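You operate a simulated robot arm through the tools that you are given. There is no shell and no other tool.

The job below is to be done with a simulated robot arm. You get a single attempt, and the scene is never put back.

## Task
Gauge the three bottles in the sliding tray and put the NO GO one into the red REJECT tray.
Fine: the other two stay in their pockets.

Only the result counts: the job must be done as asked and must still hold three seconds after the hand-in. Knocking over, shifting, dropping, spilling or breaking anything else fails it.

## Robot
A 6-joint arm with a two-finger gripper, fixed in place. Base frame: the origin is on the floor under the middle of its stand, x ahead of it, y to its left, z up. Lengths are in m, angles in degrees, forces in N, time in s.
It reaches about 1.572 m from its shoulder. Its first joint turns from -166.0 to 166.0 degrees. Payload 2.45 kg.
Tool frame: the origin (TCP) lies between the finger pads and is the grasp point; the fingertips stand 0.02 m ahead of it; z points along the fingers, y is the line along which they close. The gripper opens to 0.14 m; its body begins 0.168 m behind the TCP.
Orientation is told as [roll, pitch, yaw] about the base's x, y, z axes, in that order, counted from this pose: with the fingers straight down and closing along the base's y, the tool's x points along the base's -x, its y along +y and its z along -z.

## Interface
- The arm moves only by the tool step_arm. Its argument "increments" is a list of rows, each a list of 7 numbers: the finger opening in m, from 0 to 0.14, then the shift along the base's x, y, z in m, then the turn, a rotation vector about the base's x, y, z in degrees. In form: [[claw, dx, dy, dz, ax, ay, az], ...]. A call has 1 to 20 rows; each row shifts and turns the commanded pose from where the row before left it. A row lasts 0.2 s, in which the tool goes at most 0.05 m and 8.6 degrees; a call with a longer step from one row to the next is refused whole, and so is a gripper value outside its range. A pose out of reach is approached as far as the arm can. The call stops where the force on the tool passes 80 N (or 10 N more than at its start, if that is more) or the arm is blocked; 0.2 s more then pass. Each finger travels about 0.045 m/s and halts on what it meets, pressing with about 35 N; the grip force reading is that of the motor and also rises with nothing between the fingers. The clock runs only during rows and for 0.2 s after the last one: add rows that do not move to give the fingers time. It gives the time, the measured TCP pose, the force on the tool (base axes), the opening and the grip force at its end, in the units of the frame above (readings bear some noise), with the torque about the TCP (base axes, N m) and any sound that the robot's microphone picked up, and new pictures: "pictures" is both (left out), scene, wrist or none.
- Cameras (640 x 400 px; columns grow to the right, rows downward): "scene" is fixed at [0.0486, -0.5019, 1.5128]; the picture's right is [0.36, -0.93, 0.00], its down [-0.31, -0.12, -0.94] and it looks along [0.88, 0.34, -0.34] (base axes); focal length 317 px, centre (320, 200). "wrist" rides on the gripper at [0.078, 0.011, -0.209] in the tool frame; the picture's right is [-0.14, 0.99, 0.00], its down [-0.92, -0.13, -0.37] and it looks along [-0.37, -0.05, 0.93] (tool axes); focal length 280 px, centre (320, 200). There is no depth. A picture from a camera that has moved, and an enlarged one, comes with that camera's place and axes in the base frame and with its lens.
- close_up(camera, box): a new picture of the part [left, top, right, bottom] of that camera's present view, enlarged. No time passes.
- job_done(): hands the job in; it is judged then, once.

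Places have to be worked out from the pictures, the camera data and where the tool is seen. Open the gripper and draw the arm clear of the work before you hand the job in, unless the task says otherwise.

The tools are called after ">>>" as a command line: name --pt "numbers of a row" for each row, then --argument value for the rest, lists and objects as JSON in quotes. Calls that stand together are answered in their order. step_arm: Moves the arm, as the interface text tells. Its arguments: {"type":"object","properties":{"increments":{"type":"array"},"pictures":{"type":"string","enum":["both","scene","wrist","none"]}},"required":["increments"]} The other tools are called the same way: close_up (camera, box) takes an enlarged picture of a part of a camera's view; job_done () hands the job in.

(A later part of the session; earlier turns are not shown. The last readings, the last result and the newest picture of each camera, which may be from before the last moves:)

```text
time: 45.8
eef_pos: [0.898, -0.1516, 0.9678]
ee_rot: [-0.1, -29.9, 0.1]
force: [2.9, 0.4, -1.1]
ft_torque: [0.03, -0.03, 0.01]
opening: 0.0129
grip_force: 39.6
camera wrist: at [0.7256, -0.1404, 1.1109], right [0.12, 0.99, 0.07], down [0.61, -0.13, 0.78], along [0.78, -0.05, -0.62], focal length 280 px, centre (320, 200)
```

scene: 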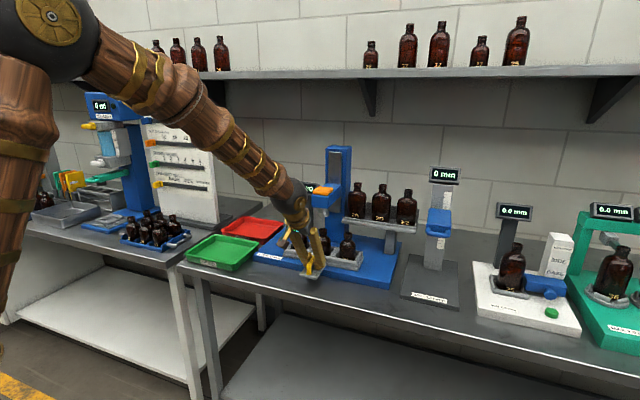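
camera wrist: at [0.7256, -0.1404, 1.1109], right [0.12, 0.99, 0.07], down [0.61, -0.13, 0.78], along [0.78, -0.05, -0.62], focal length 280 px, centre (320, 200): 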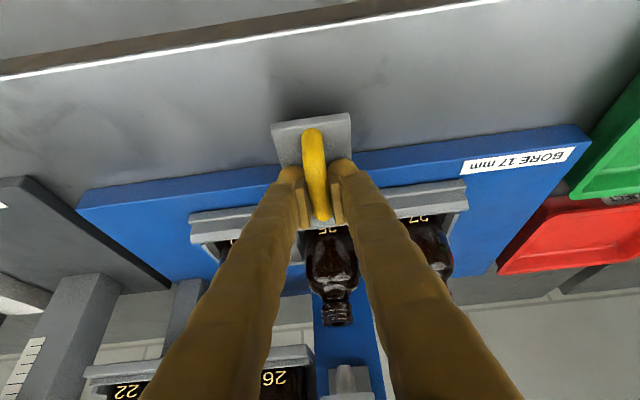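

The grip is good with almost no lateral force. I'll slide the tray +0.0905 m slowly.

>>> step_arm --pt "0.0 0 0.003 0 0 0 0" --pt "0.0 0 0.004 0 0 0 0" --pt "0.0 0 0.005 0 0 0 0" --pt "0.0 0 0.005 0 0 0 0" --pt "0.0 0 0.005 0 0 0 0" --pt "0.0 0 0.005 0 0 0 0" --pt "0.0 0 0.005 0 0 0 0" --pt "0.0 0 0.005 0 0 0 0" --pt "0.0 0 0.005 0 0 0 0" --pt "0.0 0 0.005 0 0 0 0" --pt "0.0 0 0.005 0 0 0 0" --pt "0.0 0 0.005 0 0 0 0" --pt "0.0 0 0.005 0 0 0 0" --pt "0.0 0 0.005 0 0 0 0" --pt "0.0 0 0.005 0 0 0 0" --pt "0.0 0 0.005 0 0 0 0" --pt "0.0 0 0.005 0 0 0 0" --pt "0.0 0 0.005 0 0 0 0" --pt "0.0 0 0.0035 0 0 0 0" --pt "0.0 0 0 0 0 0 0" --pictures "both"

>>> close_up --camera "scene" --box '[240, 180, 360, 280]'

```text
time: 50.0
eef_pos: [0.8974, -0.0607, 0.9695]
ee_rot: [0.1, -29.9, 0.2]
force: [-13.5, 0.9, -31.5]
ft_torque: [-0.02, 0.32, -0.01]
opening: 0.0126
grip_force: 39.2
camera wrist: at [0.7258, -0.0501, 1.1109], right [0.12, 0.99, 0.07], down [0.61, -0.13, 0.78], along [0.78, -0.05, -0.62], focal length 280 px, centre (320, 200)
```

scene: 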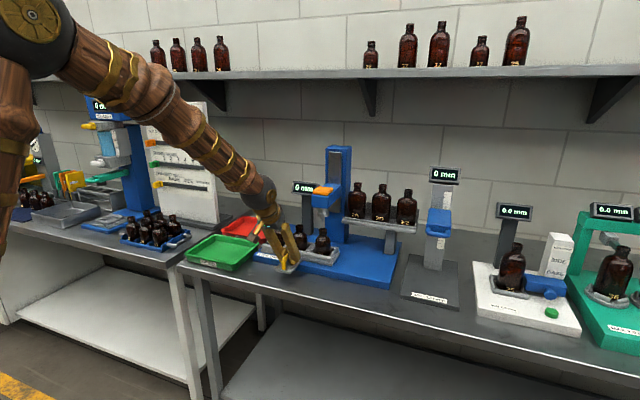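
wrist: 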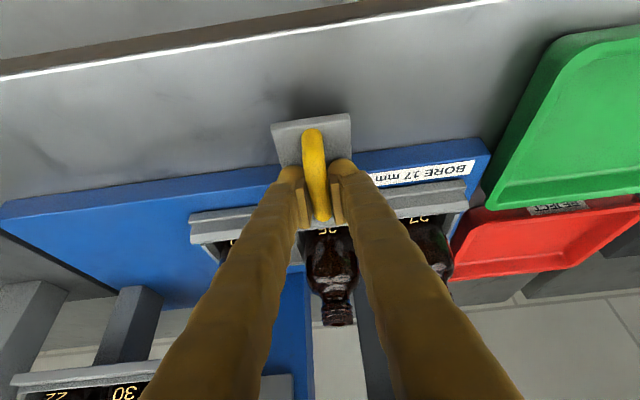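

```text
4.00 times, centred on (300, 230) of scene
camera zoom: at [0.0486, -0.5019, 1.5128], right [0.36, -0.93, 0.0], down [-0.31, -0.12, -0.94], along [0.88, 0.34, -0.34], focal length 1268 px, centre (400, 80)
```

zoom: 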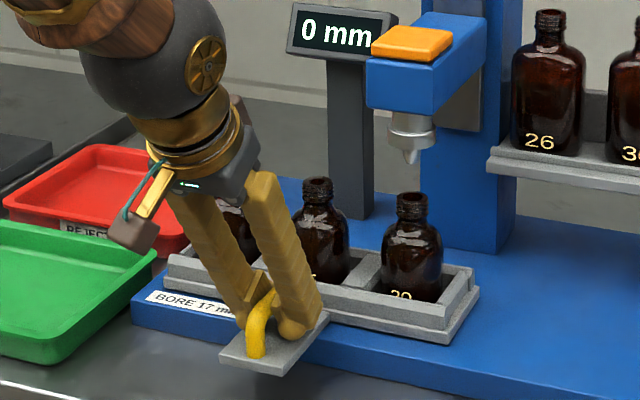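

Bottle 20 now looks under the plug. I'll release, retract, and return to the front viewing pose to verify alignment.

>>> step_arm --pt "0.02 0 0 0 0 0 0" --pt "0.04 0 0 0 0 0 0" --pt "0.06 0 0 0 0 0 0" --pt "0.06 0 0 0 0 0 0" --pt "0.06 -0.0125 0 0.02 0 0 0" --pt "0.06 -0.0125 0 0.0205 0 0 0" --pt "0.06 -0.0125 0 0.0205 0 0 0" --pt "0.06 -0.0265 0 0 0 0 0" --pt "0.14 -0.009 -0.0159 0.0105 0 -5 0" --pt "0.14 -0.009 -0.0159 0.0105 0 -5 0" --pt "0.14 -0.009 -0.0159 0.01 0 -5 0" --pt "0.14 -0.009 -0.0159 0.01 0 -5 0" --pt "0.14 -0.009 -0.0159 0.01 0 -5 0" --pt "0.14 0.0 -0.0156 0.01 0 -5 0" --pt "0.14 0 0 0 0 0 0" --pt "0.14 0 0 0 0 0 0" --pictures "both"

>>> close_up --camera "wrist" --box '[270, 110, 390, 190]'

>>> close_up --camera "wrist" --box '[290, 190, 390, 260]'

>>> close_up --camera "scene" --box '[290, 180, 390, 260]'

```text
time: 53.4
eef_pos: [0.7919, -0.1482, 1.0867]
ee_rot: [-0.1, -59.9, 0.0]
force: [0.3, -1.0, -0.9]
ft_torque: [0.0, -0.04, -0.02]
opening: 0.14
grip_force: 0.1
out of reach, approached as far as the arm can: row 12
camera wrist: at [0.5729, -0.1388, 1.124], right [0.07, 0.99, 0.12], down [0.14, -0.13, 0.98], along [0.99, -0.05, -0.15], focal length 280 px, centre (320, 200)
```

scene: 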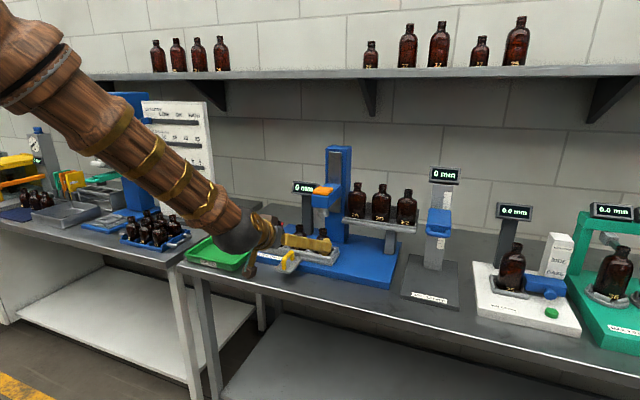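
wrist: 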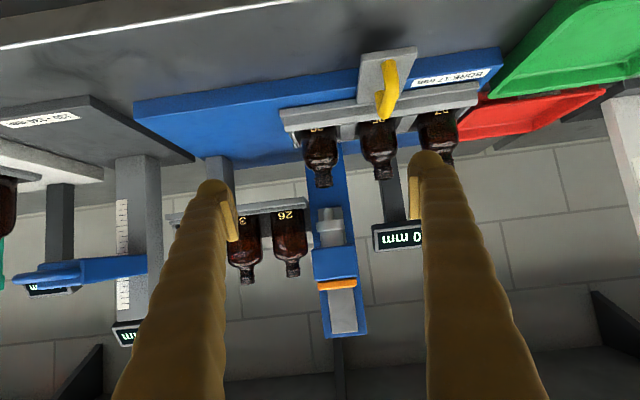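

```text
5.00 times, centred on (330, 150) of wrist
camera zoom: at [0.5729, -0.1388, 1.124], right [0.07, 0.99, 0.12], down [0.14, -0.13, 0.98], along [0.99, -0.05, -0.15], focal length 1402 px, centre (270, 450)
```

zoom: 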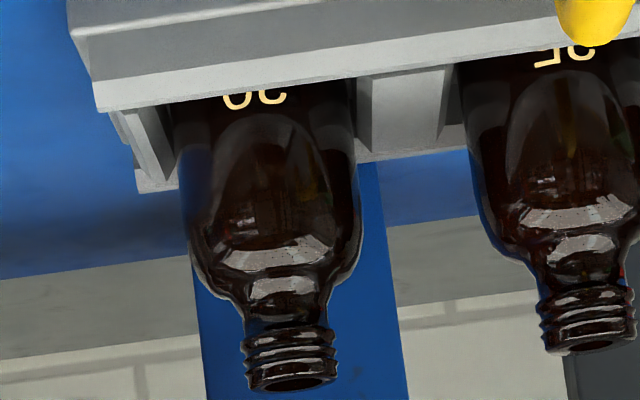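

```text
5.71 times, centred on (340, 225) of wrist
camera zoom: at [0.5729, -0.1388, 1.124], right [0.07, 0.99, 0.12], down [0.14, -0.13, 0.98], along [0.99, -0.05, -0.15], focal length 1602 px, centre (206, 57)
```

zoom: 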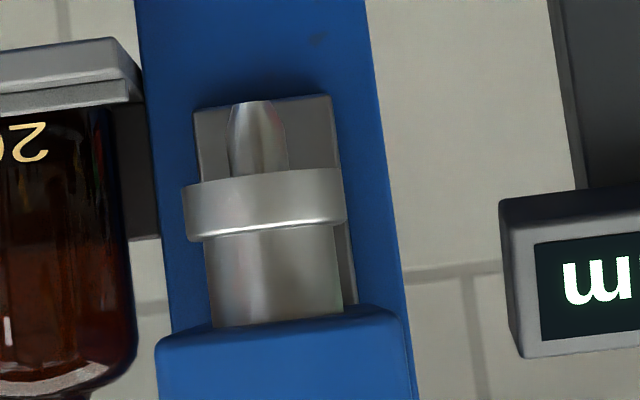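

```text
5.00 times, centred on (340, 220) of scene
camera zoom: at [0.0486, -0.5019, 1.5128], right [0.36, -0.93, 0.0], down [-0.31, -0.12, -0.94], along [0.88, 0.34, -0.34], focal length 1585 px, centre (220, 100)
```

zoom: 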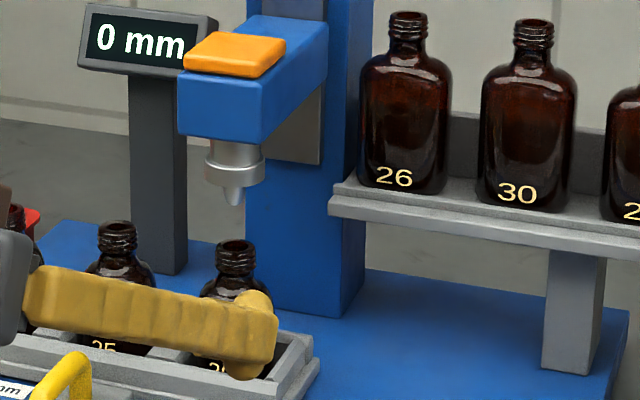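

The arm reported one row out of reach, so I'll rely on measured poses from here. I'll zoom further to measure the plug and mouth alignment of bottle 20 more precisely.

>>> close_up --camera "scene" --box '[310, 205, 340, 235]'

>>> close_up --camera "wrist" --box '[300, 160, 350, 240]'

>>> close_up --camera "wrist" --box '[270, 120, 480, 250]'

```text
13.33 times, centred on (325, 220) of scene
camera zoom: at [0.0486, -0.5019, 1.5128], right [0.36, -0.93, 0.0], down [-0.31, -0.12, -0.94], along [0.88, 0.34, -0.34], focal length 4228 px, centre (253, -67)
```

zoom: 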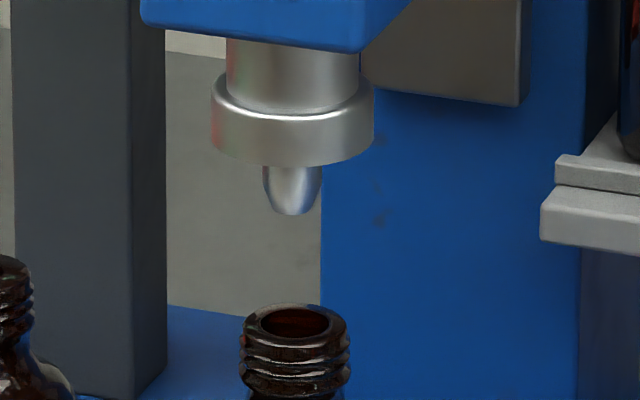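

```text
5.00 times, centred on (325, 200) of wrist
camera zoom: at [0.5729, -0.1388, 1.124], right [0.07, 0.99, 0.12], down [0.14, -0.13, 0.98], along [0.99, -0.05, -0.15], focal length 1402 px, centre (295, 200)
```

zoom: 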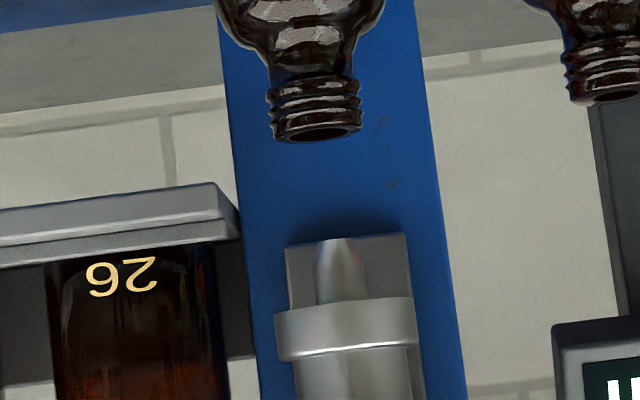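

```text
3.05 times, centred on (375, 185) of wrist
camera zoom: at [0.5729, -0.1388, 1.124], right [0.07, 0.99, 0.12], down [0.14, -0.13, 0.98], along [0.99, -0.05, -0.15], focal length 854 px, centre (152, 246)
```

zoom: 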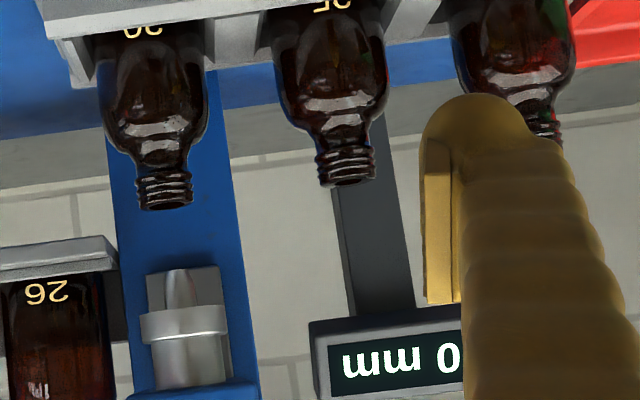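

Bottle 20's mouth is within about 1 mm of the plug axis, comparable to the other two. I'll go above the pad and read the true pose before pressing.

>>> step_arm --pt "0.0 0 0 0.0288 0 5 0" --pt "0.0 0 0 0.0288 0 5 0" --pt "0.0 0 0 0.0288 0 5 0" --pt "0.0 0 0 0.0288 0 5 0" --pt "0.0 0 0 0.0288 0 5 0" --pt "0.0 0 -0.002 0.029 0 5 0" --pt "0.0 0.0366 0 0 0 0 0" --pt "0.0 0.0366 0 0 0 0 0" --pt "0.0 0.0366 0 0 0 0 0" --pt "0.0 0.0366 0 0 0 0 0" --pt "0.0 0.0366 0 0 0 0 0" --pt "0.0 0 0 0 0 0 0" --pt "0.0 0 0 0 0 0 0" --pictures "both"

>>> close_up --camera "scene" --box '[280, 170, 400, 270]'

```text
time: 56.2
eef_pos: [0.9765, -0.1494, 1.2604]
ee_rot: [0.1, -30.0, 0.2]
force: [-0.7, 0.0, -0.1]
ft_torque: [0.02, -0.01, 0.0]
opening: 0.0
grip_force: 29.3
camera wrist: at [0.8039, -0.1381, 1.4034], right [0.12, 0.99, 0.07], down [0.61, -0.13, 0.78], along [0.78, -0.05, -0.62], focal length 280 px, centre (320, 200)
```

scene: 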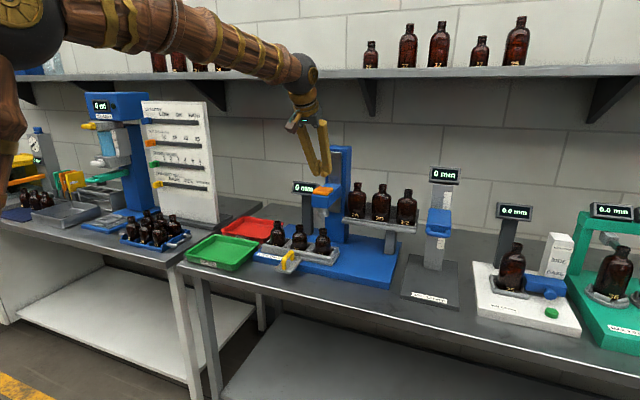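
wrist: 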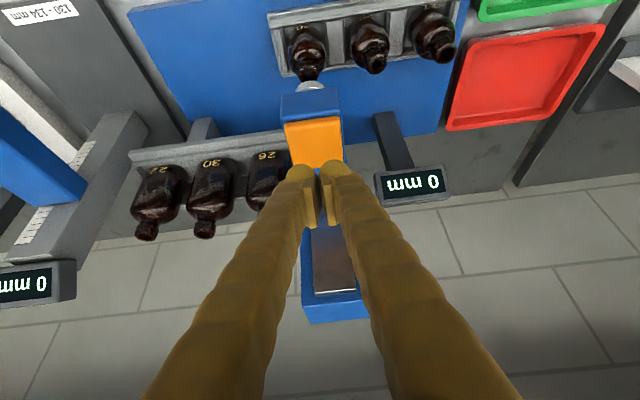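

```text
4.00 times, centred on (340, 220) of scene
camera zoom: at [0.0486, -0.5019, 1.5128], right [0.36, -0.93, 0.0], down [-0.31, -0.12, -0.94], along [0.88, 0.34, -0.34], focal length 1268 px, centre (240, 120)
```

zoom: 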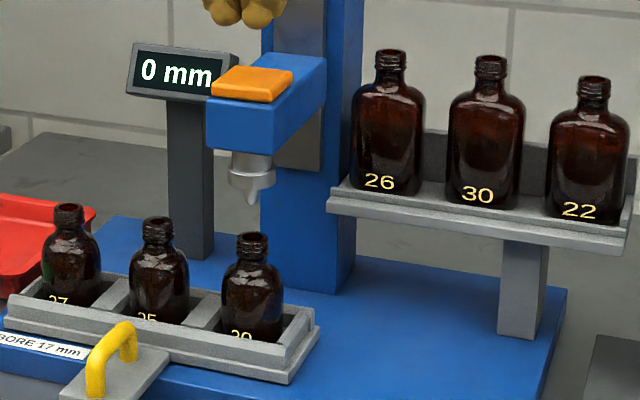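

I'm above the pad with bottle 20 under the plug. I'll press down to just inside the mouth.

>>> step_arm --pt "0.0 0 0 -0.015 0 0 0" --pt "0.0 0 0 -0.015 0 0 0" --pt "0.0 0 0 -0.015 0 0 0" --pt "0.0 0 0 -0.005 0 0 0" --pt "0.0 0 0 -0.005 0 0 0" --pt "0.0 0 0 -0.005 0 0 0" --pt "0.0 0 0 -0.005 0 0 0" --pt "0.0 0 0 -0.005 0 0 0" --pt "0.0 0 0 -0.003 0 0 0" --pt "0.0 0 0 -0.003 0 0 0" --pt "0.0 0 0 -0.003 0 0 0" --pt "0.0 0 0 -0.003 0 0 0" --pt "0.0 0 0 -0.002 0 0 0" --pt "0.0 0 0 -0.002 0 0 0" --pt "0.0 0 0 -0.002 0 0 0" --pt "0.0 0 0 0 0 0 0" --pictures "both"

>>> close_up --camera "scene" --box '[280, 170, 400, 270]'

>>> close_up --camera "wrist" --box '[270, 50, 370, 130]'

```text
time: 59.6
eef_pos: [0.9735, -0.1497, 1.172]
ee_rot: [0.1, -29.9, 0.1]
force: [2.1, -1.6, 4.7]
ft_torque: [-0.02, -0.01, -0.01]
opening: 0.0061
grip_force: 28.9
camera wrist: at [0.8026, -0.1393, 1.3145], right [0.12, 0.99, 0.07], down [0.61, -0.13, 0.78], along [0.78, -0.05, -0.62], focal length 280 px, centre (320, 200)
```

scene: 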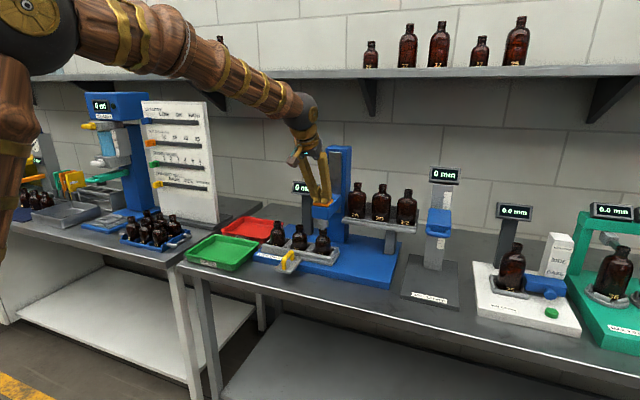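
wrist: 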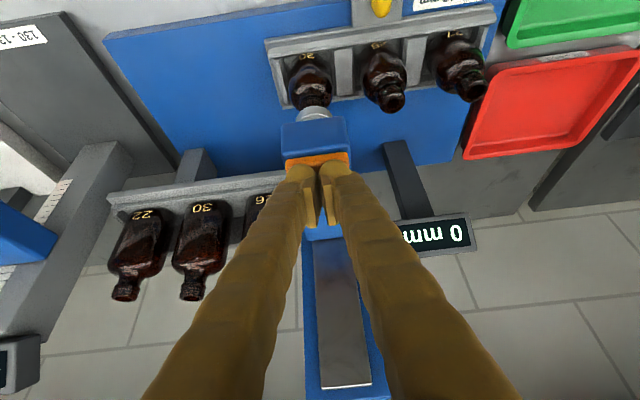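

```text
4.00 times, centred on (340, 220) of scene
camera zoom: at [0.0486, -0.5019, 1.5128], right [0.36, -0.93, 0.0], down [-0.31, -0.12, -0.94], along [0.88, 0.34, -0.34], focal length 1268 px, centre (240, 120)
```

zoom: 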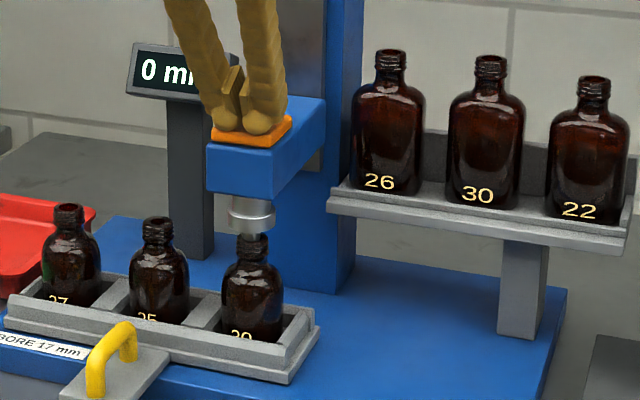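

```text
5.00 times, centred on (320, 90) of wrist
camera zoom: at [0.8026, -0.1393, 1.3145], right [0.12, 0.99, 0.07], down [0.61, -0.13, 0.78], along [0.78, -0.05, -0.62], focal length 1402 px, centre (320, 750)
```

zoom: 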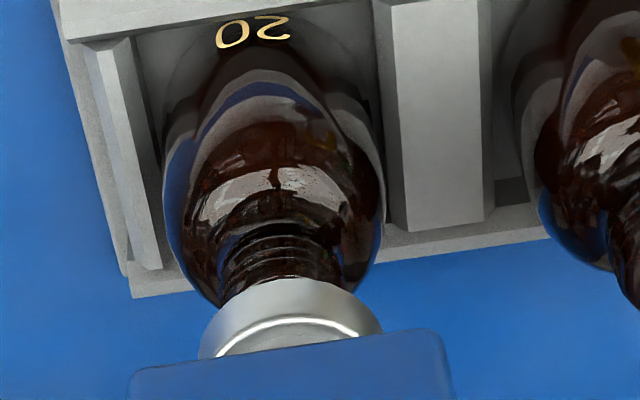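

The force is only 4.7 N at this depth, so the plug is entering bottle 20. I'll continue to the bottom.

>>> step_arm --pt "0.0 0 0 -0.002 0 0 0" --pt "0.0 0 0 -0.002 0 0 0" --pt "0.0 0 0 -0.002 0 0 0" --pt "0.0 0 0 -0.002 0 0 0" --pt "0.0 0 0 -0.002 0 0 0" --pt "0.0 0 0 -0.002 0 0 0" --pt "0.0 0 0 -0.001 0 0 0" --pt "0.0 0 0 -0.001 0 0 0" --pt "0.0 0 0 -0.001 0 0 0" --pt "0.0 0 0 0 0 0 0" --pictures "both"

>>> close_up --camera "scene" --box '[280, 170, 400, 270]'

>>> close_up --camera "wrist" --box '[380, 190, 500, 270]'

```text
time: 61.8
eef_pos: [0.9743, -0.1489, 1.1574]
ee_rot: [0.1, -30.0, 0.1]
force: [1.1, -4.9, 12.2]
ft_torque: [-0.1, 0.06, 0.03]
opening: 0.006
grip_force: 29.0
camera wrist: at [0.8026, -0.1389, 1.2997], right [0.12, 0.99, 0.07], down [0.61, -0.13, 0.78], along [0.78, -0.05, -0.62], focal length 280 px, centre (320, 200)
```

scene: 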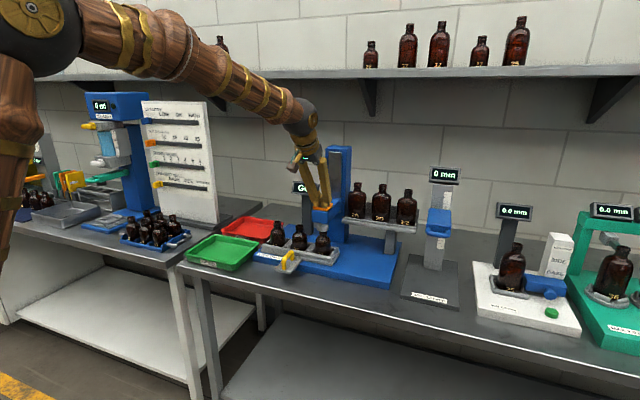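
wrist: 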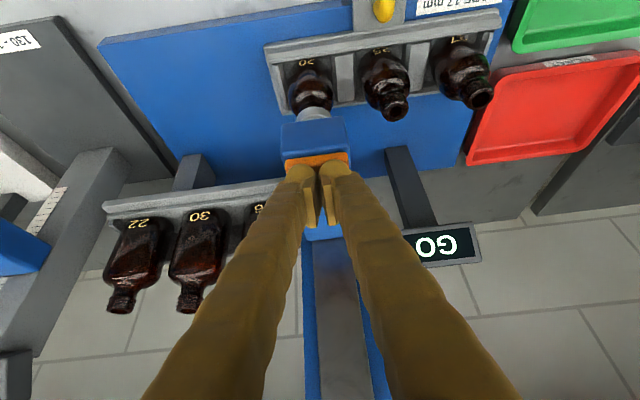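

```text
4.00 times, centred on (340, 220) of scene
camera zoom: at [0.0486, -0.5019, 1.5128], right [0.36, -0.93, 0.0], down [-0.31, -0.12, -0.94], along [0.88, 0.34, -0.34], focal length 1268 px, centre (240, 120)
```

zoom: 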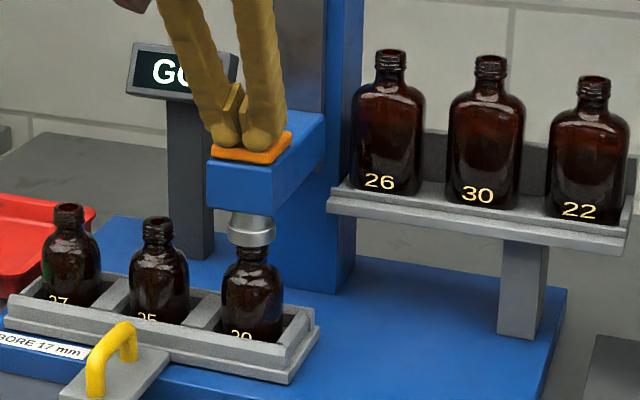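

```text
5.00 times, centred on (440, 230) of wrist
camera zoom: at [0.8026, -0.1389, 1.2997], right [0.12, 0.99, 0.07], down [0.61, -0.13, 0.78], along [0.78, -0.05, -0.62], focal length 1402 px, centre (-280, 50)
```

zoom: 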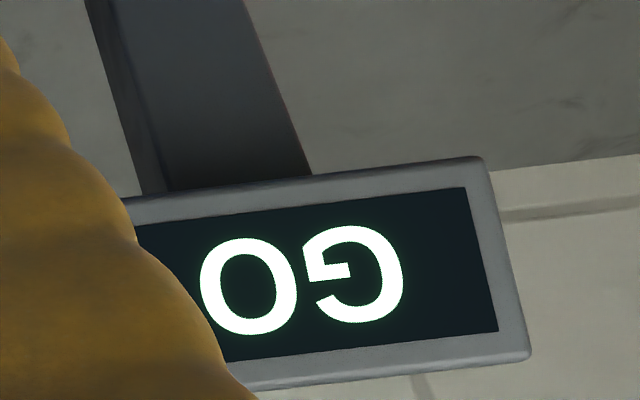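

Bottle 20 reads GO and bottle 27 read GO, so the NO GO bottle is 25, in the middle pocket, now at about (0.99, -0.06). I'll retract from the pad and back away.

>>> step_arm --pt "0.0 0 0 0.005 0 0 0" --pt "0.0 0 0 0.006 0 0 0" --pt "0.0 0 0 0.008 0 0 0" --pt "0.0 0 0 0.01 0 0 0" --pt "0.0 0 0 0.01 0 0 0" --pt "0.0 0 0 0.015 0 0 0" --pt "0.0 0 0 0.02 0 0 0" --pt "0.0 0 0 0.029 0 0 0" --pt "0.0 -0.04 0 0 0 0 0" --pt "0.03 -0.04 0 0 0 0 0" --pt "0.05 -0.04 0.02 0 0 0 0" --pt "0.05 0 0.035 0 0 0 0" --pt "0.05 0 0.035 0 0 0 0" --pt "0.05 0 0 0 0 0 0" --pt "0.05 0 0 0 0 0 0" --pictures "both"

>>> close_up --camera "scene" --box '[250, 180, 370, 280]'

>>> close_up --camera "wrist" --box '[240, 20, 440, 150]'

```text
time: 65.0
eef_pos: [0.8527, -0.0588, 1.2585]
ee_rot: [0.0, -30.1, 0.2]
force: [-0.8, -0.1, -0.4]
ft_torque: [0.01, 0.02, 0.04]
opening: 0.0502
grip_force: 0.0
camera wrist: at [0.6817, -0.0477, 1.4016], right [0.12, 0.99, 0.07], down [0.61, -0.13, 0.78], along [0.78, -0.05, -0.62], focal length 280 px, centre (320, 200)
```

scene: 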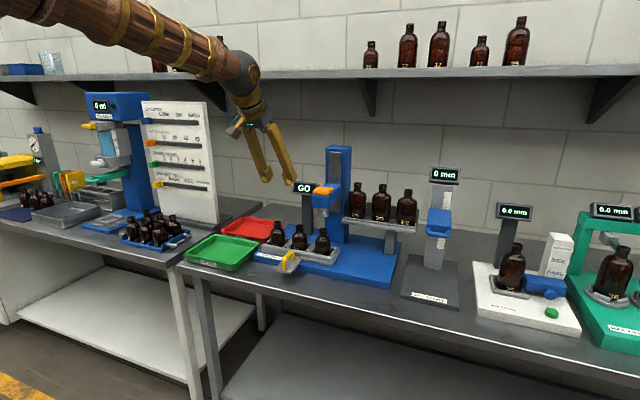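
wrist: 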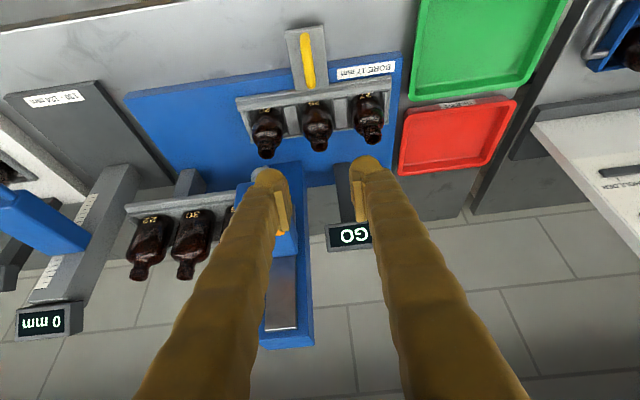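

```text
4.00 times, centred on (310, 230) of scene
camera zoom: at [0.0486, -0.5019, 1.5128], right [0.36, -0.93, 0.0], down [-0.31, -0.12, -0.94], along [0.88, 0.34, -0.34], focal length 1268 px, centre (360, 80)
```

zoom: 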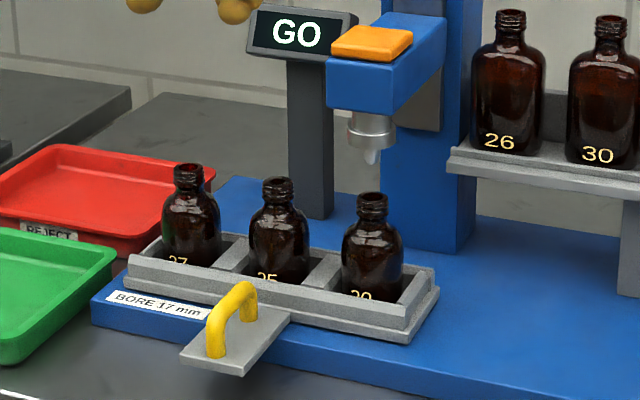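

```text
3.08 times, centred on (340, 85) of wrist
camera zoom: at [0.6817, -0.0477, 1.4016], right [0.12, 0.99, 0.07], down [0.61, -0.13, 0.78], along [0.78, -0.05, -0.62], focal length 863 px, centre (258, 554)
```

zoom: 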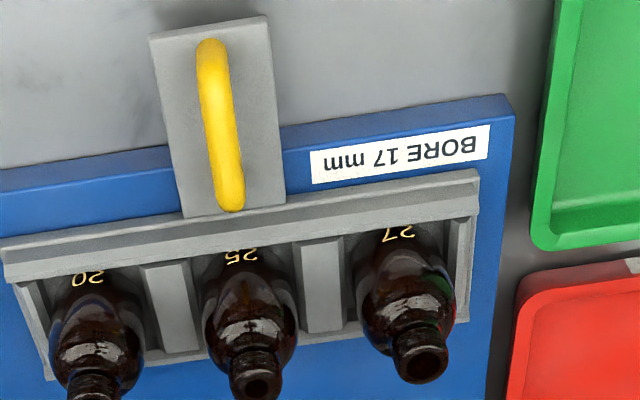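

Bottle 25's mouth triangulates to (0.988, -0.060, 1.040) and all three bottles are upright. I'll approach along the tool axis to about 0.10 m short of the neck and check.

>>> step_arm --pt "0.05 0.021 0 -0.0343 0 0 0" --pt "0.05 0.021 0 -0.0343 0 0 0" --pt "0.05 0.021 -0.001 -0.0342 0 0 0" --pt "0.05 0.021 0 -0.0342 0 0 0" --pt "0.05 0 0 0 0 0 0" --pt "0.05 0 0 0 0 0 0" --pictures "both"

>>> close_up --camera "wrist" --box '[240, 90, 400, 230]'

>>> close_up --camera "scene" --box '[250, 170, 370, 280]'

```text
time: 66.4
eef_pos: [0.9372, -0.0601, 1.1231]
ee_rot: [0.0, -30.1, 0.1]
force: [-0.6, -0.3, 0.6]
ft_torque: [0.02, -0.01, 0.0]
opening: 0.0503
grip_force: 0.1
camera wrist: at [0.7651, -0.0492, 1.2657], right [0.12, 0.99, 0.07], down [0.61, -0.13, 0.78], along [0.78, -0.05, -0.62], focal length 280 px, centre (320, 200)
```

scene: 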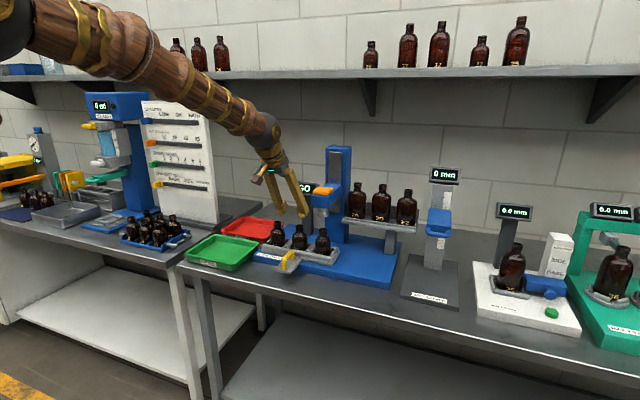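
wrist: 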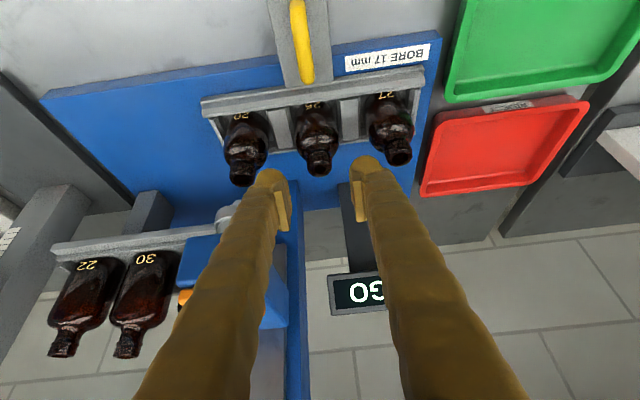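

```text
2.86 times, centred on (320, 160) of wrist
camera zoom: at [0.7651, -0.0492, 1.2657], right [0.12, 0.99, 0.07], down [0.61, -0.13, 0.78], along [0.78, -0.05, -0.62], focal length 801 px, centre (320, 314)
```

zoom: 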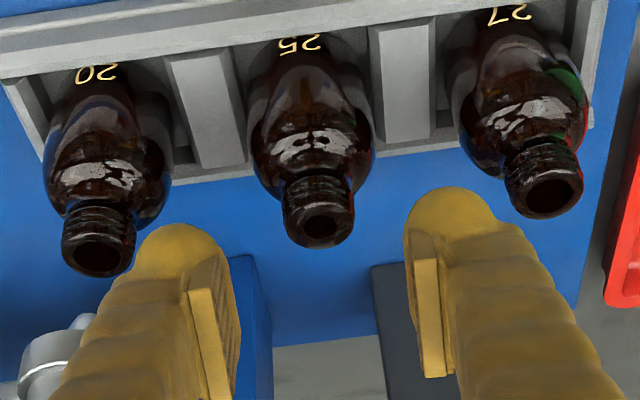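

```text
3.64 times, centred on (310, 225) of scene
camera zoom: at [0.0486, -0.5019, 1.5128], right [0.36, -0.93, 0.0], down [-0.31, -0.12, -0.94], along [0.88, 0.34, -0.34], focal length 1153 px, centre (356, 109)
```

zoom: 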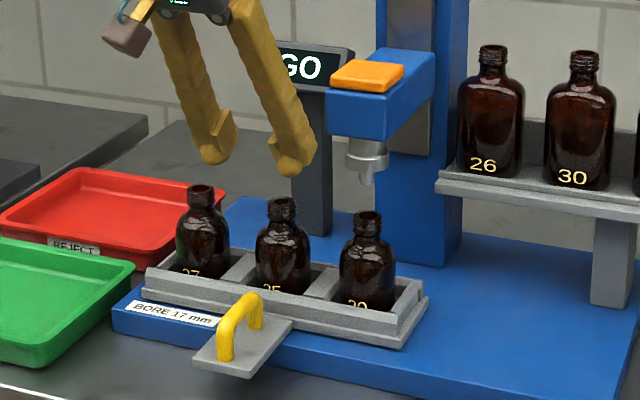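

The neck is centred between the fingers on the tool axis, and bottle 25's bore is visibly smaller than the other two, which supports the NO GO. I'll advance 0.07 m and check again.

>>> step_arm --pt "0.05 0.01 0 -0.0173 0 0 0" --pt "0.05 0.01 0 -0.0173 0 0 0" --pt "0.05 0.01 0 -0.0173 0 0 0" --pt "0.05 0.005 0 -0.0087 0 0 0" --pt "0.05 0 0 0 0 0 0" --pictures "both"

>>> close_up --camera "wrist" --box '[240, 120, 400, 230]'

>>> close_up --camera "scene" --box '[260, 190, 360, 270]'

```text
time: 67.6
eef_pos: [0.9734, -0.06, 1.0623]
ee_rot: [0.0, -30.0, 0.1]
force: [0.9, -0.2, 0.4]
ft_torque: [0.01, 0.01, -0.04]
opening: 0.05
grip_force: 0.0
camera wrist: at [0.8021, -0.0497, 1.2052], right [0.12, 0.99, 0.07], down [0.61, -0.13, 0.78], along [0.78, -0.05, -0.62], focal length 280 px, centre (320, 200)
```

scene: 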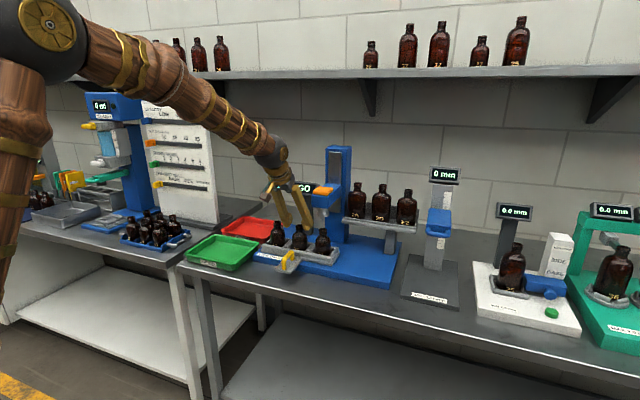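
wrist: 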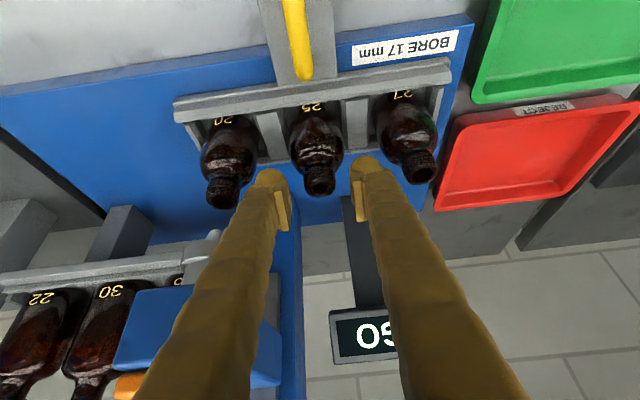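

```text
3.64 times, centred on (320, 175) of wrist
camera zoom: at [0.8021, -0.0497, 1.2052], right [0.12, 0.99, 0.07], down [0.61, -0.13, 0.78], along [0.78, -0.05, -0.62], focal length 1020 px, centre (320, 291)
```

zoom: 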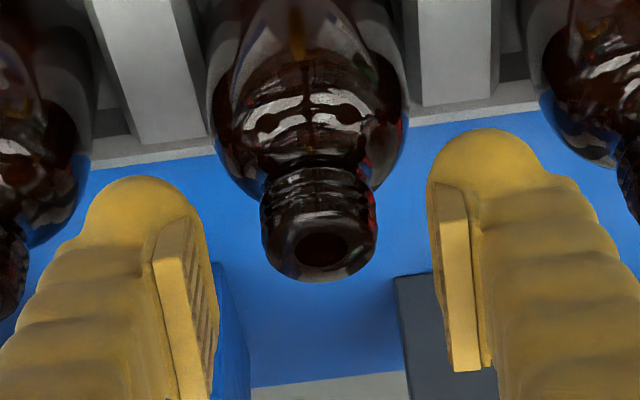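

```text
5.00 times, centred on (310, 230) of scene
camera zoom: at [0.0486, -0.5019, 1.5128], right [0.36, -0.93, 0.0], down [-0.31, -0.12, -0.94], along [0.88, 0.34, -0.34], focal length 1585 px, centre (370, 50)
```

zoom: 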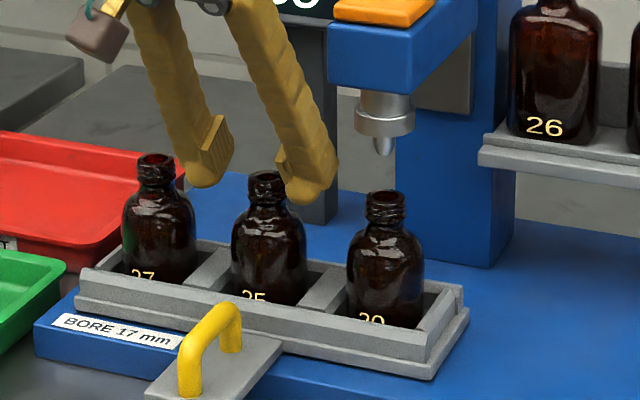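

The fingers straddle the neck symmetrically and clear the neighbouring bottles. I'll advance the last 0.03 m and then close on the neck.

>>> step_arm --pt "0.05 0.005 0 -0.0087 0 0 0" --pt "0.05 0.005 0 -0.0087 0 0 0" --pt "0.05 0.004 0 -0.0075 0 0 0" --pt "0.05 0 0 0 0 0 0" --pictures "both"

>>> close_up --camera "wrist" --box '[240, 120, 400, 230]'

>>> close_up --camera "scene" --box '[260, 190, 360, 270]'

```text
time: 68.6
eef_pos: [0.986, -0.06, 1.0393]
ee_rot: [0.0, -30.0, 0.1]
force: [0.0, 0.2, 0.6]
ft_torque: [0.0, -0.04, 0.03]
opening: 0.05
grip_force: 0.0
camera wrist: at [0.8151, -0.0493, 1.1811], right [0.12, 0.99, 0.07], down [0.61, -0.13, 0.78], along [0.78, -0.05, -0.62], focal length 280 px, centre (320, 200)
```

scene: 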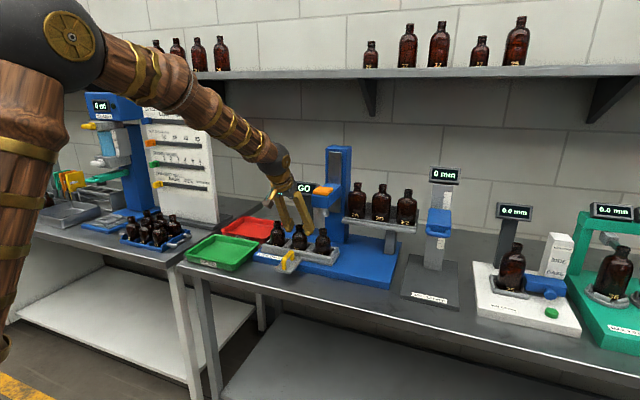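
wrist: 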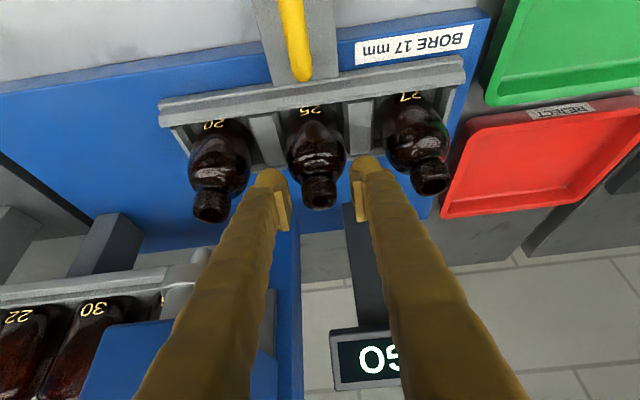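

```text
3.64 times, centred on (320, 175) of wrist
camera zoom: at [0.8151, -0.0493, 1.1811], right [0.12, 0.99, 0.07], down [0.61, -0.13, 0.78], along [0.78, -0.05, -0.62], focal length 1020 px, centre (320, 291)
```

zoom: 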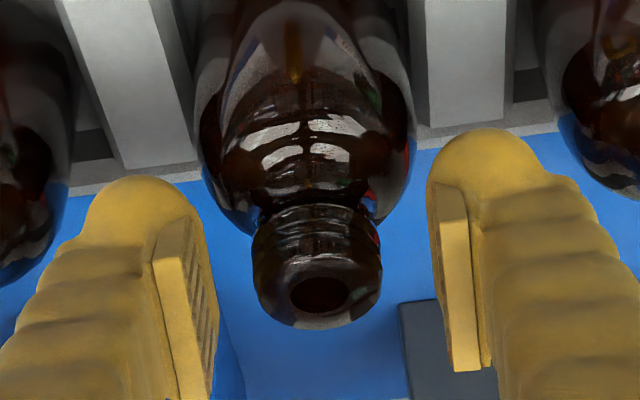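

```text
5.00 times, centred on (310, 230) of scene
camera zoom: at [0.0486, -0.5019, 1.5128], right [0.36, -0.93, 0.0], down [-0.31, -0.12, -0.94], along [0.88, 0.34, -0.34], focal length 1585 px, centre (370, 50)
```

zoom: 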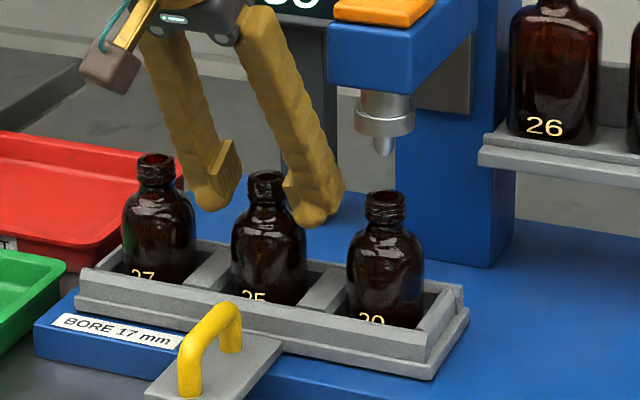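

TCP is about 7 mm below the lip, in the middle of the finish, and centred in y. I'll close gently on the neck.

>>> step_arm --pt "0.044 0 0 0 0 0 0" --pt "0.038 0 0 0 0 0 0" --pt "0.034 0 0 0 0 0 0" --pt "0.031 0 0 0 0 0 0" --pt "0.028 0 0 0 0 0 0" --pt "0.025 0 0 0 0 0 0" --pt "0.02 0 0 0 0 0 0" --pt "0.01 0 0 0 0 0 0" --pt "0.0 0 0 0 0 0 0" --pt "0.0 0 0 0 0 0 0" --pictures "both"

>>> close_up --camera "wrist" --box '[240, 120, 400, 230]'

>>> close_up --camera "scene" --box '[260, 190, 360, 270]'

```text
time: 70.8
eef_pos: [0.9854, -0.0598, 1.0393]
ee_rot: [0.0, -29.9, 0.1]
force: [0.9, 0.5, 1.0]
ft_torque: [0.0, -0.02, 0.0]
opening: 0.0276
grip_force: 34.8
camera wrist: at [0.815, -0.0493, 1.1812], right [0.12, 0.99, 0.07], down [0.61, -0.13, 0.78], along [0.78, -0.05, -0.62], focal length 280 px, centre (320, 200)
```

scene: 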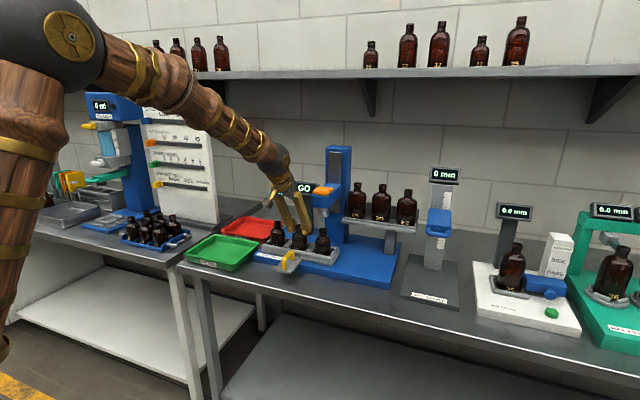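
wrist: 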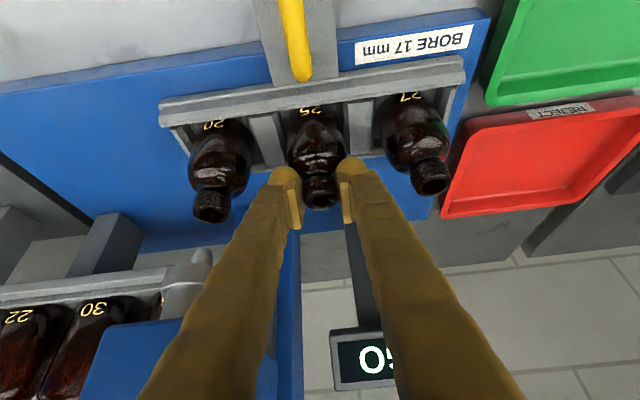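

```text
3.64 times, centred on (320, 175) of wrist
camera zoom: at [0.815, -0.0493, 1.1812], right [0.12, 0.99, 0.07], down [0.61, -0.13, 0.78], along [0.78, -0.05, -0.62], focal length 1020 px, centre (320, 291)
```

zoom: 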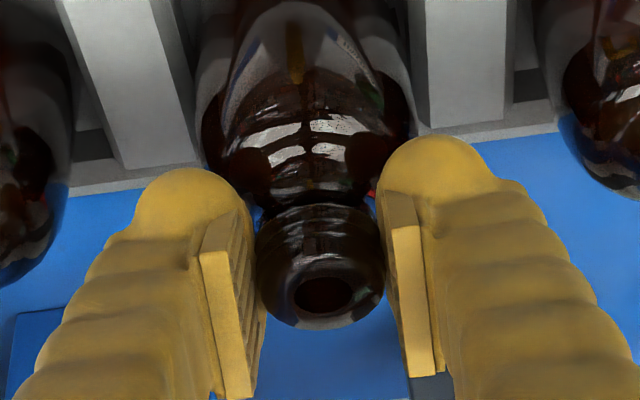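

```text
5.00 times, centred on (310, 230) of scene
camera zoom: at [0.0486, -0.5019, 1.5128], right [0.36, -0.93, 0.0], down [-0.31, -0.12, -0.94], along [0.88, 0.34, -0.34], focal length 1585 px, centre (370, 50)
```

zoom: 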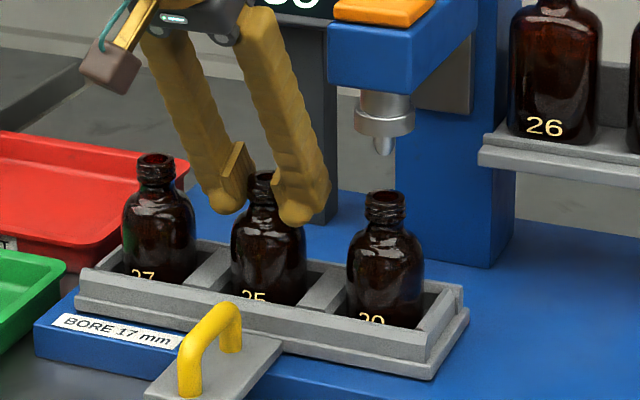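

The neck is gripped (27.6 mm, 35 N). I'll lift slowly straight up and check that the bottle comes along.

>>> step_arm --pt "0.0 0 0 0.003 0 0 0" --pt "0.0 0 0 0.005 0 0 0" --pt "0.0 0 0 0.007 0 0 0" --pt "0.0 0 0 0.01 0 0 0" --pt "0.0 0 0 0.01 0 0 0" --pt "0.0 0 0 0.01 0 0 0" --pt "0.0 0 0 0 0 0 0" --pictures "both"

>>> close_up --camera "scene" --box '[250, 170, 370, 270]'

```text
time: 72.4
eef_pos: [0.9885, -0.0604, 1.083]
ee_rot: [0.0, -30.0, 0.0]
force: [0.0, 0.0, -1.1]
ft_torque: [0.03, 0.02, 0.02]
opening: 0.0277
grip_force: 34.6
camera wrist: at [0.8157, -0.0498, 1.2255], right [0.12, 0.99, 0.07], down [0.61, -0.13, 0.78], along [0.78, -0.05, -0.62], focal length 280 px, centre (320, 200)
```

scene: 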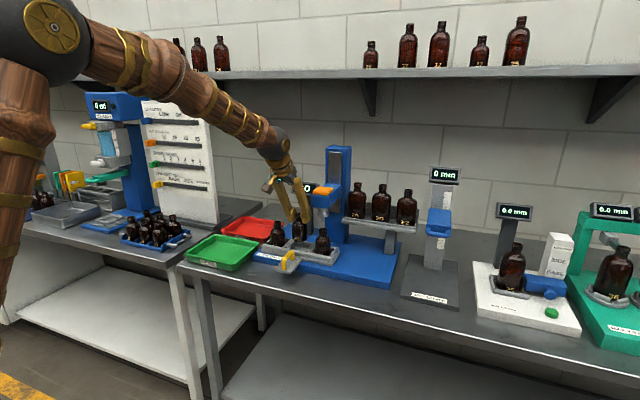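
wrist: 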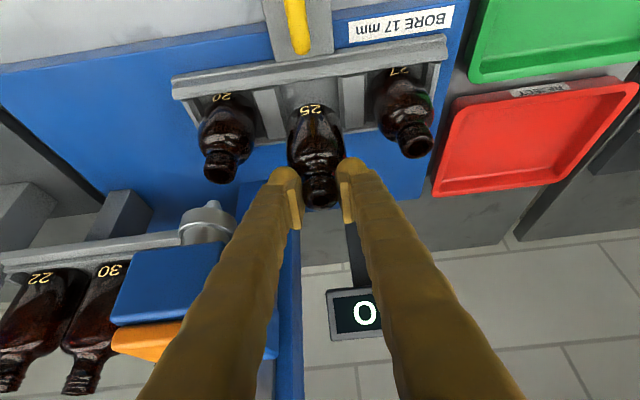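

```text
4.00 times, centred on (310, 220) of scene
camera zoom: at [0.0486, -0.5019, 1.5128], right [0.36, -0.93, 0.0], down [-0.31, -0.12, -0.94], along [0.88, 0.34, -0.34], focal length 1268 px, centre (360, 120)
```

zoom: 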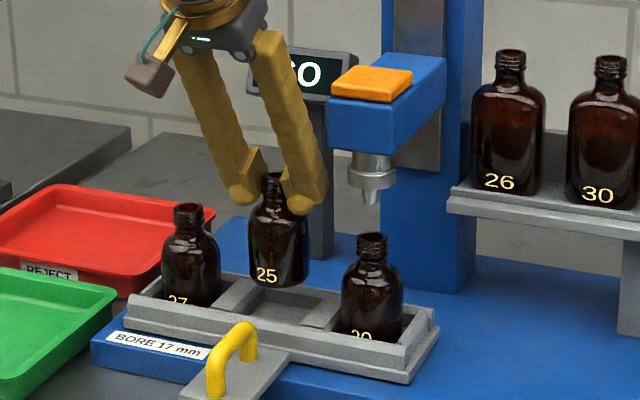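

The bottle is out of its pocket, upright and hanging straight, and the neighbours are undisturbed. I'll raise it another 0.10 m and move in +y toward the red tray.

>>> step_arm --pt "0.0 0 0 0.015 0 0 0" --pt "0.0 0 0 0.02 0 0 0" --pt "0.0 0 0 0.02 0 0 0" --pt "0.0 0 0 0.02 0 0 0" --pt "0.0 0 0 0.02 0 0 0" --pt "0.0 0 0.01 0.005 0 0 0" --pt "0.0 0 0.02 0 0 0 0" --pt "0.0 0 0.025 0 0 0 0" --pt "0.0 0 0.03 0 0 0 0" --pt "0.0 0 0.03 0 0 0 0" --pt "0.0 0 0.03 0 0 0 0" --pt "0.0 0 0.03 0 0 0 0" --pt "0.0 0 0.03 0 0 0 0" --pt "0.0 0 0.03 0 0 0 0" --pt "0.0 0 0.025 0 0 0 0" --pt "0.0 0 0.02 0 0 0 0" --pt "0.0 0 0.015 0 0 0 0" --pt "0.0 0 0 0 0 0 0" --pictures "both"

>>> close_up --camera "scene" --box '[170, 150, 350, 280]'

```text
time: 76.2
eef_pos: [0.9877, 0.2331, 1.1826]
ee_rot: [0.1, -30.0, 0.0]
force: [-0.5, -0.1, -0.6]
ft_torque: [-0.02, -0.02, -0.01]
opening: 0.028
grip_force: 35.3
camera wrist: at [0.8159, 0.244, 1.3257], right [0.12, 0.99, 0.07], down [0.61, -0.13, 0.78], along [0.78, -0.05, -0.62], focal length 280 px, centre (320, 200)
```

scene: 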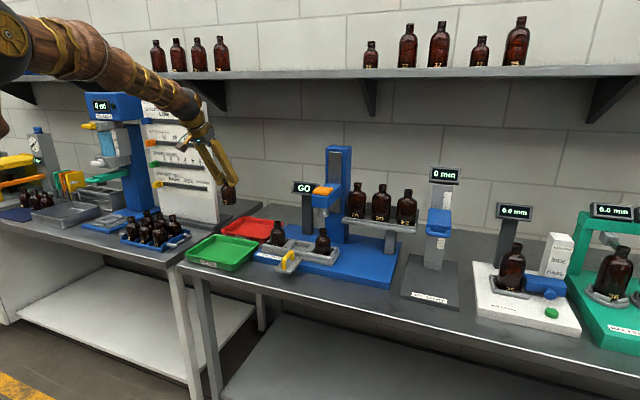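
wrist: 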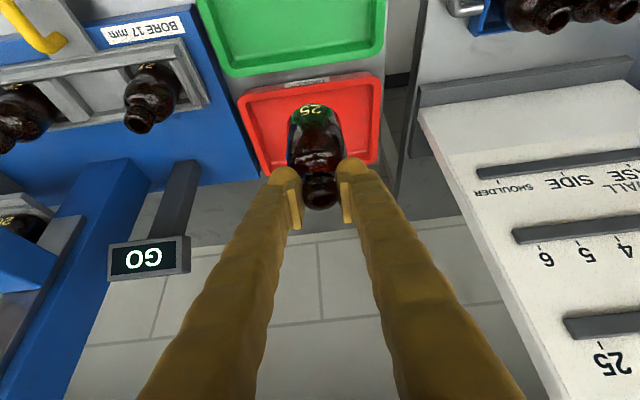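

```text
3.08 times, centred on (260, 215) of scene
camera zoom: at [0.0486, -0.5019, 1.5128], right [0.36, -0.93, 0.0], down [-0.31, -0.12, -0.94], along [0.88, 0.34, -0.34], focal length 976 px, centre (505, 154)
```

zoom: 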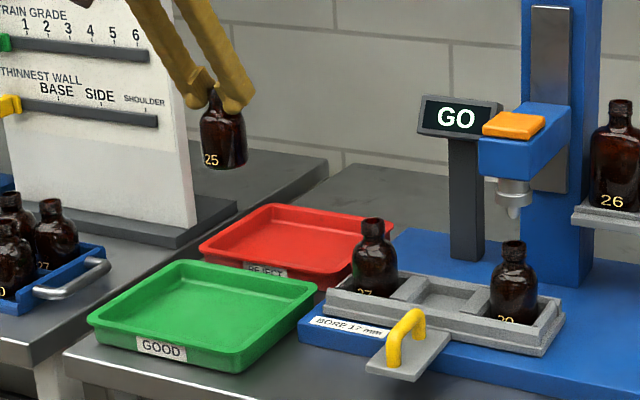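

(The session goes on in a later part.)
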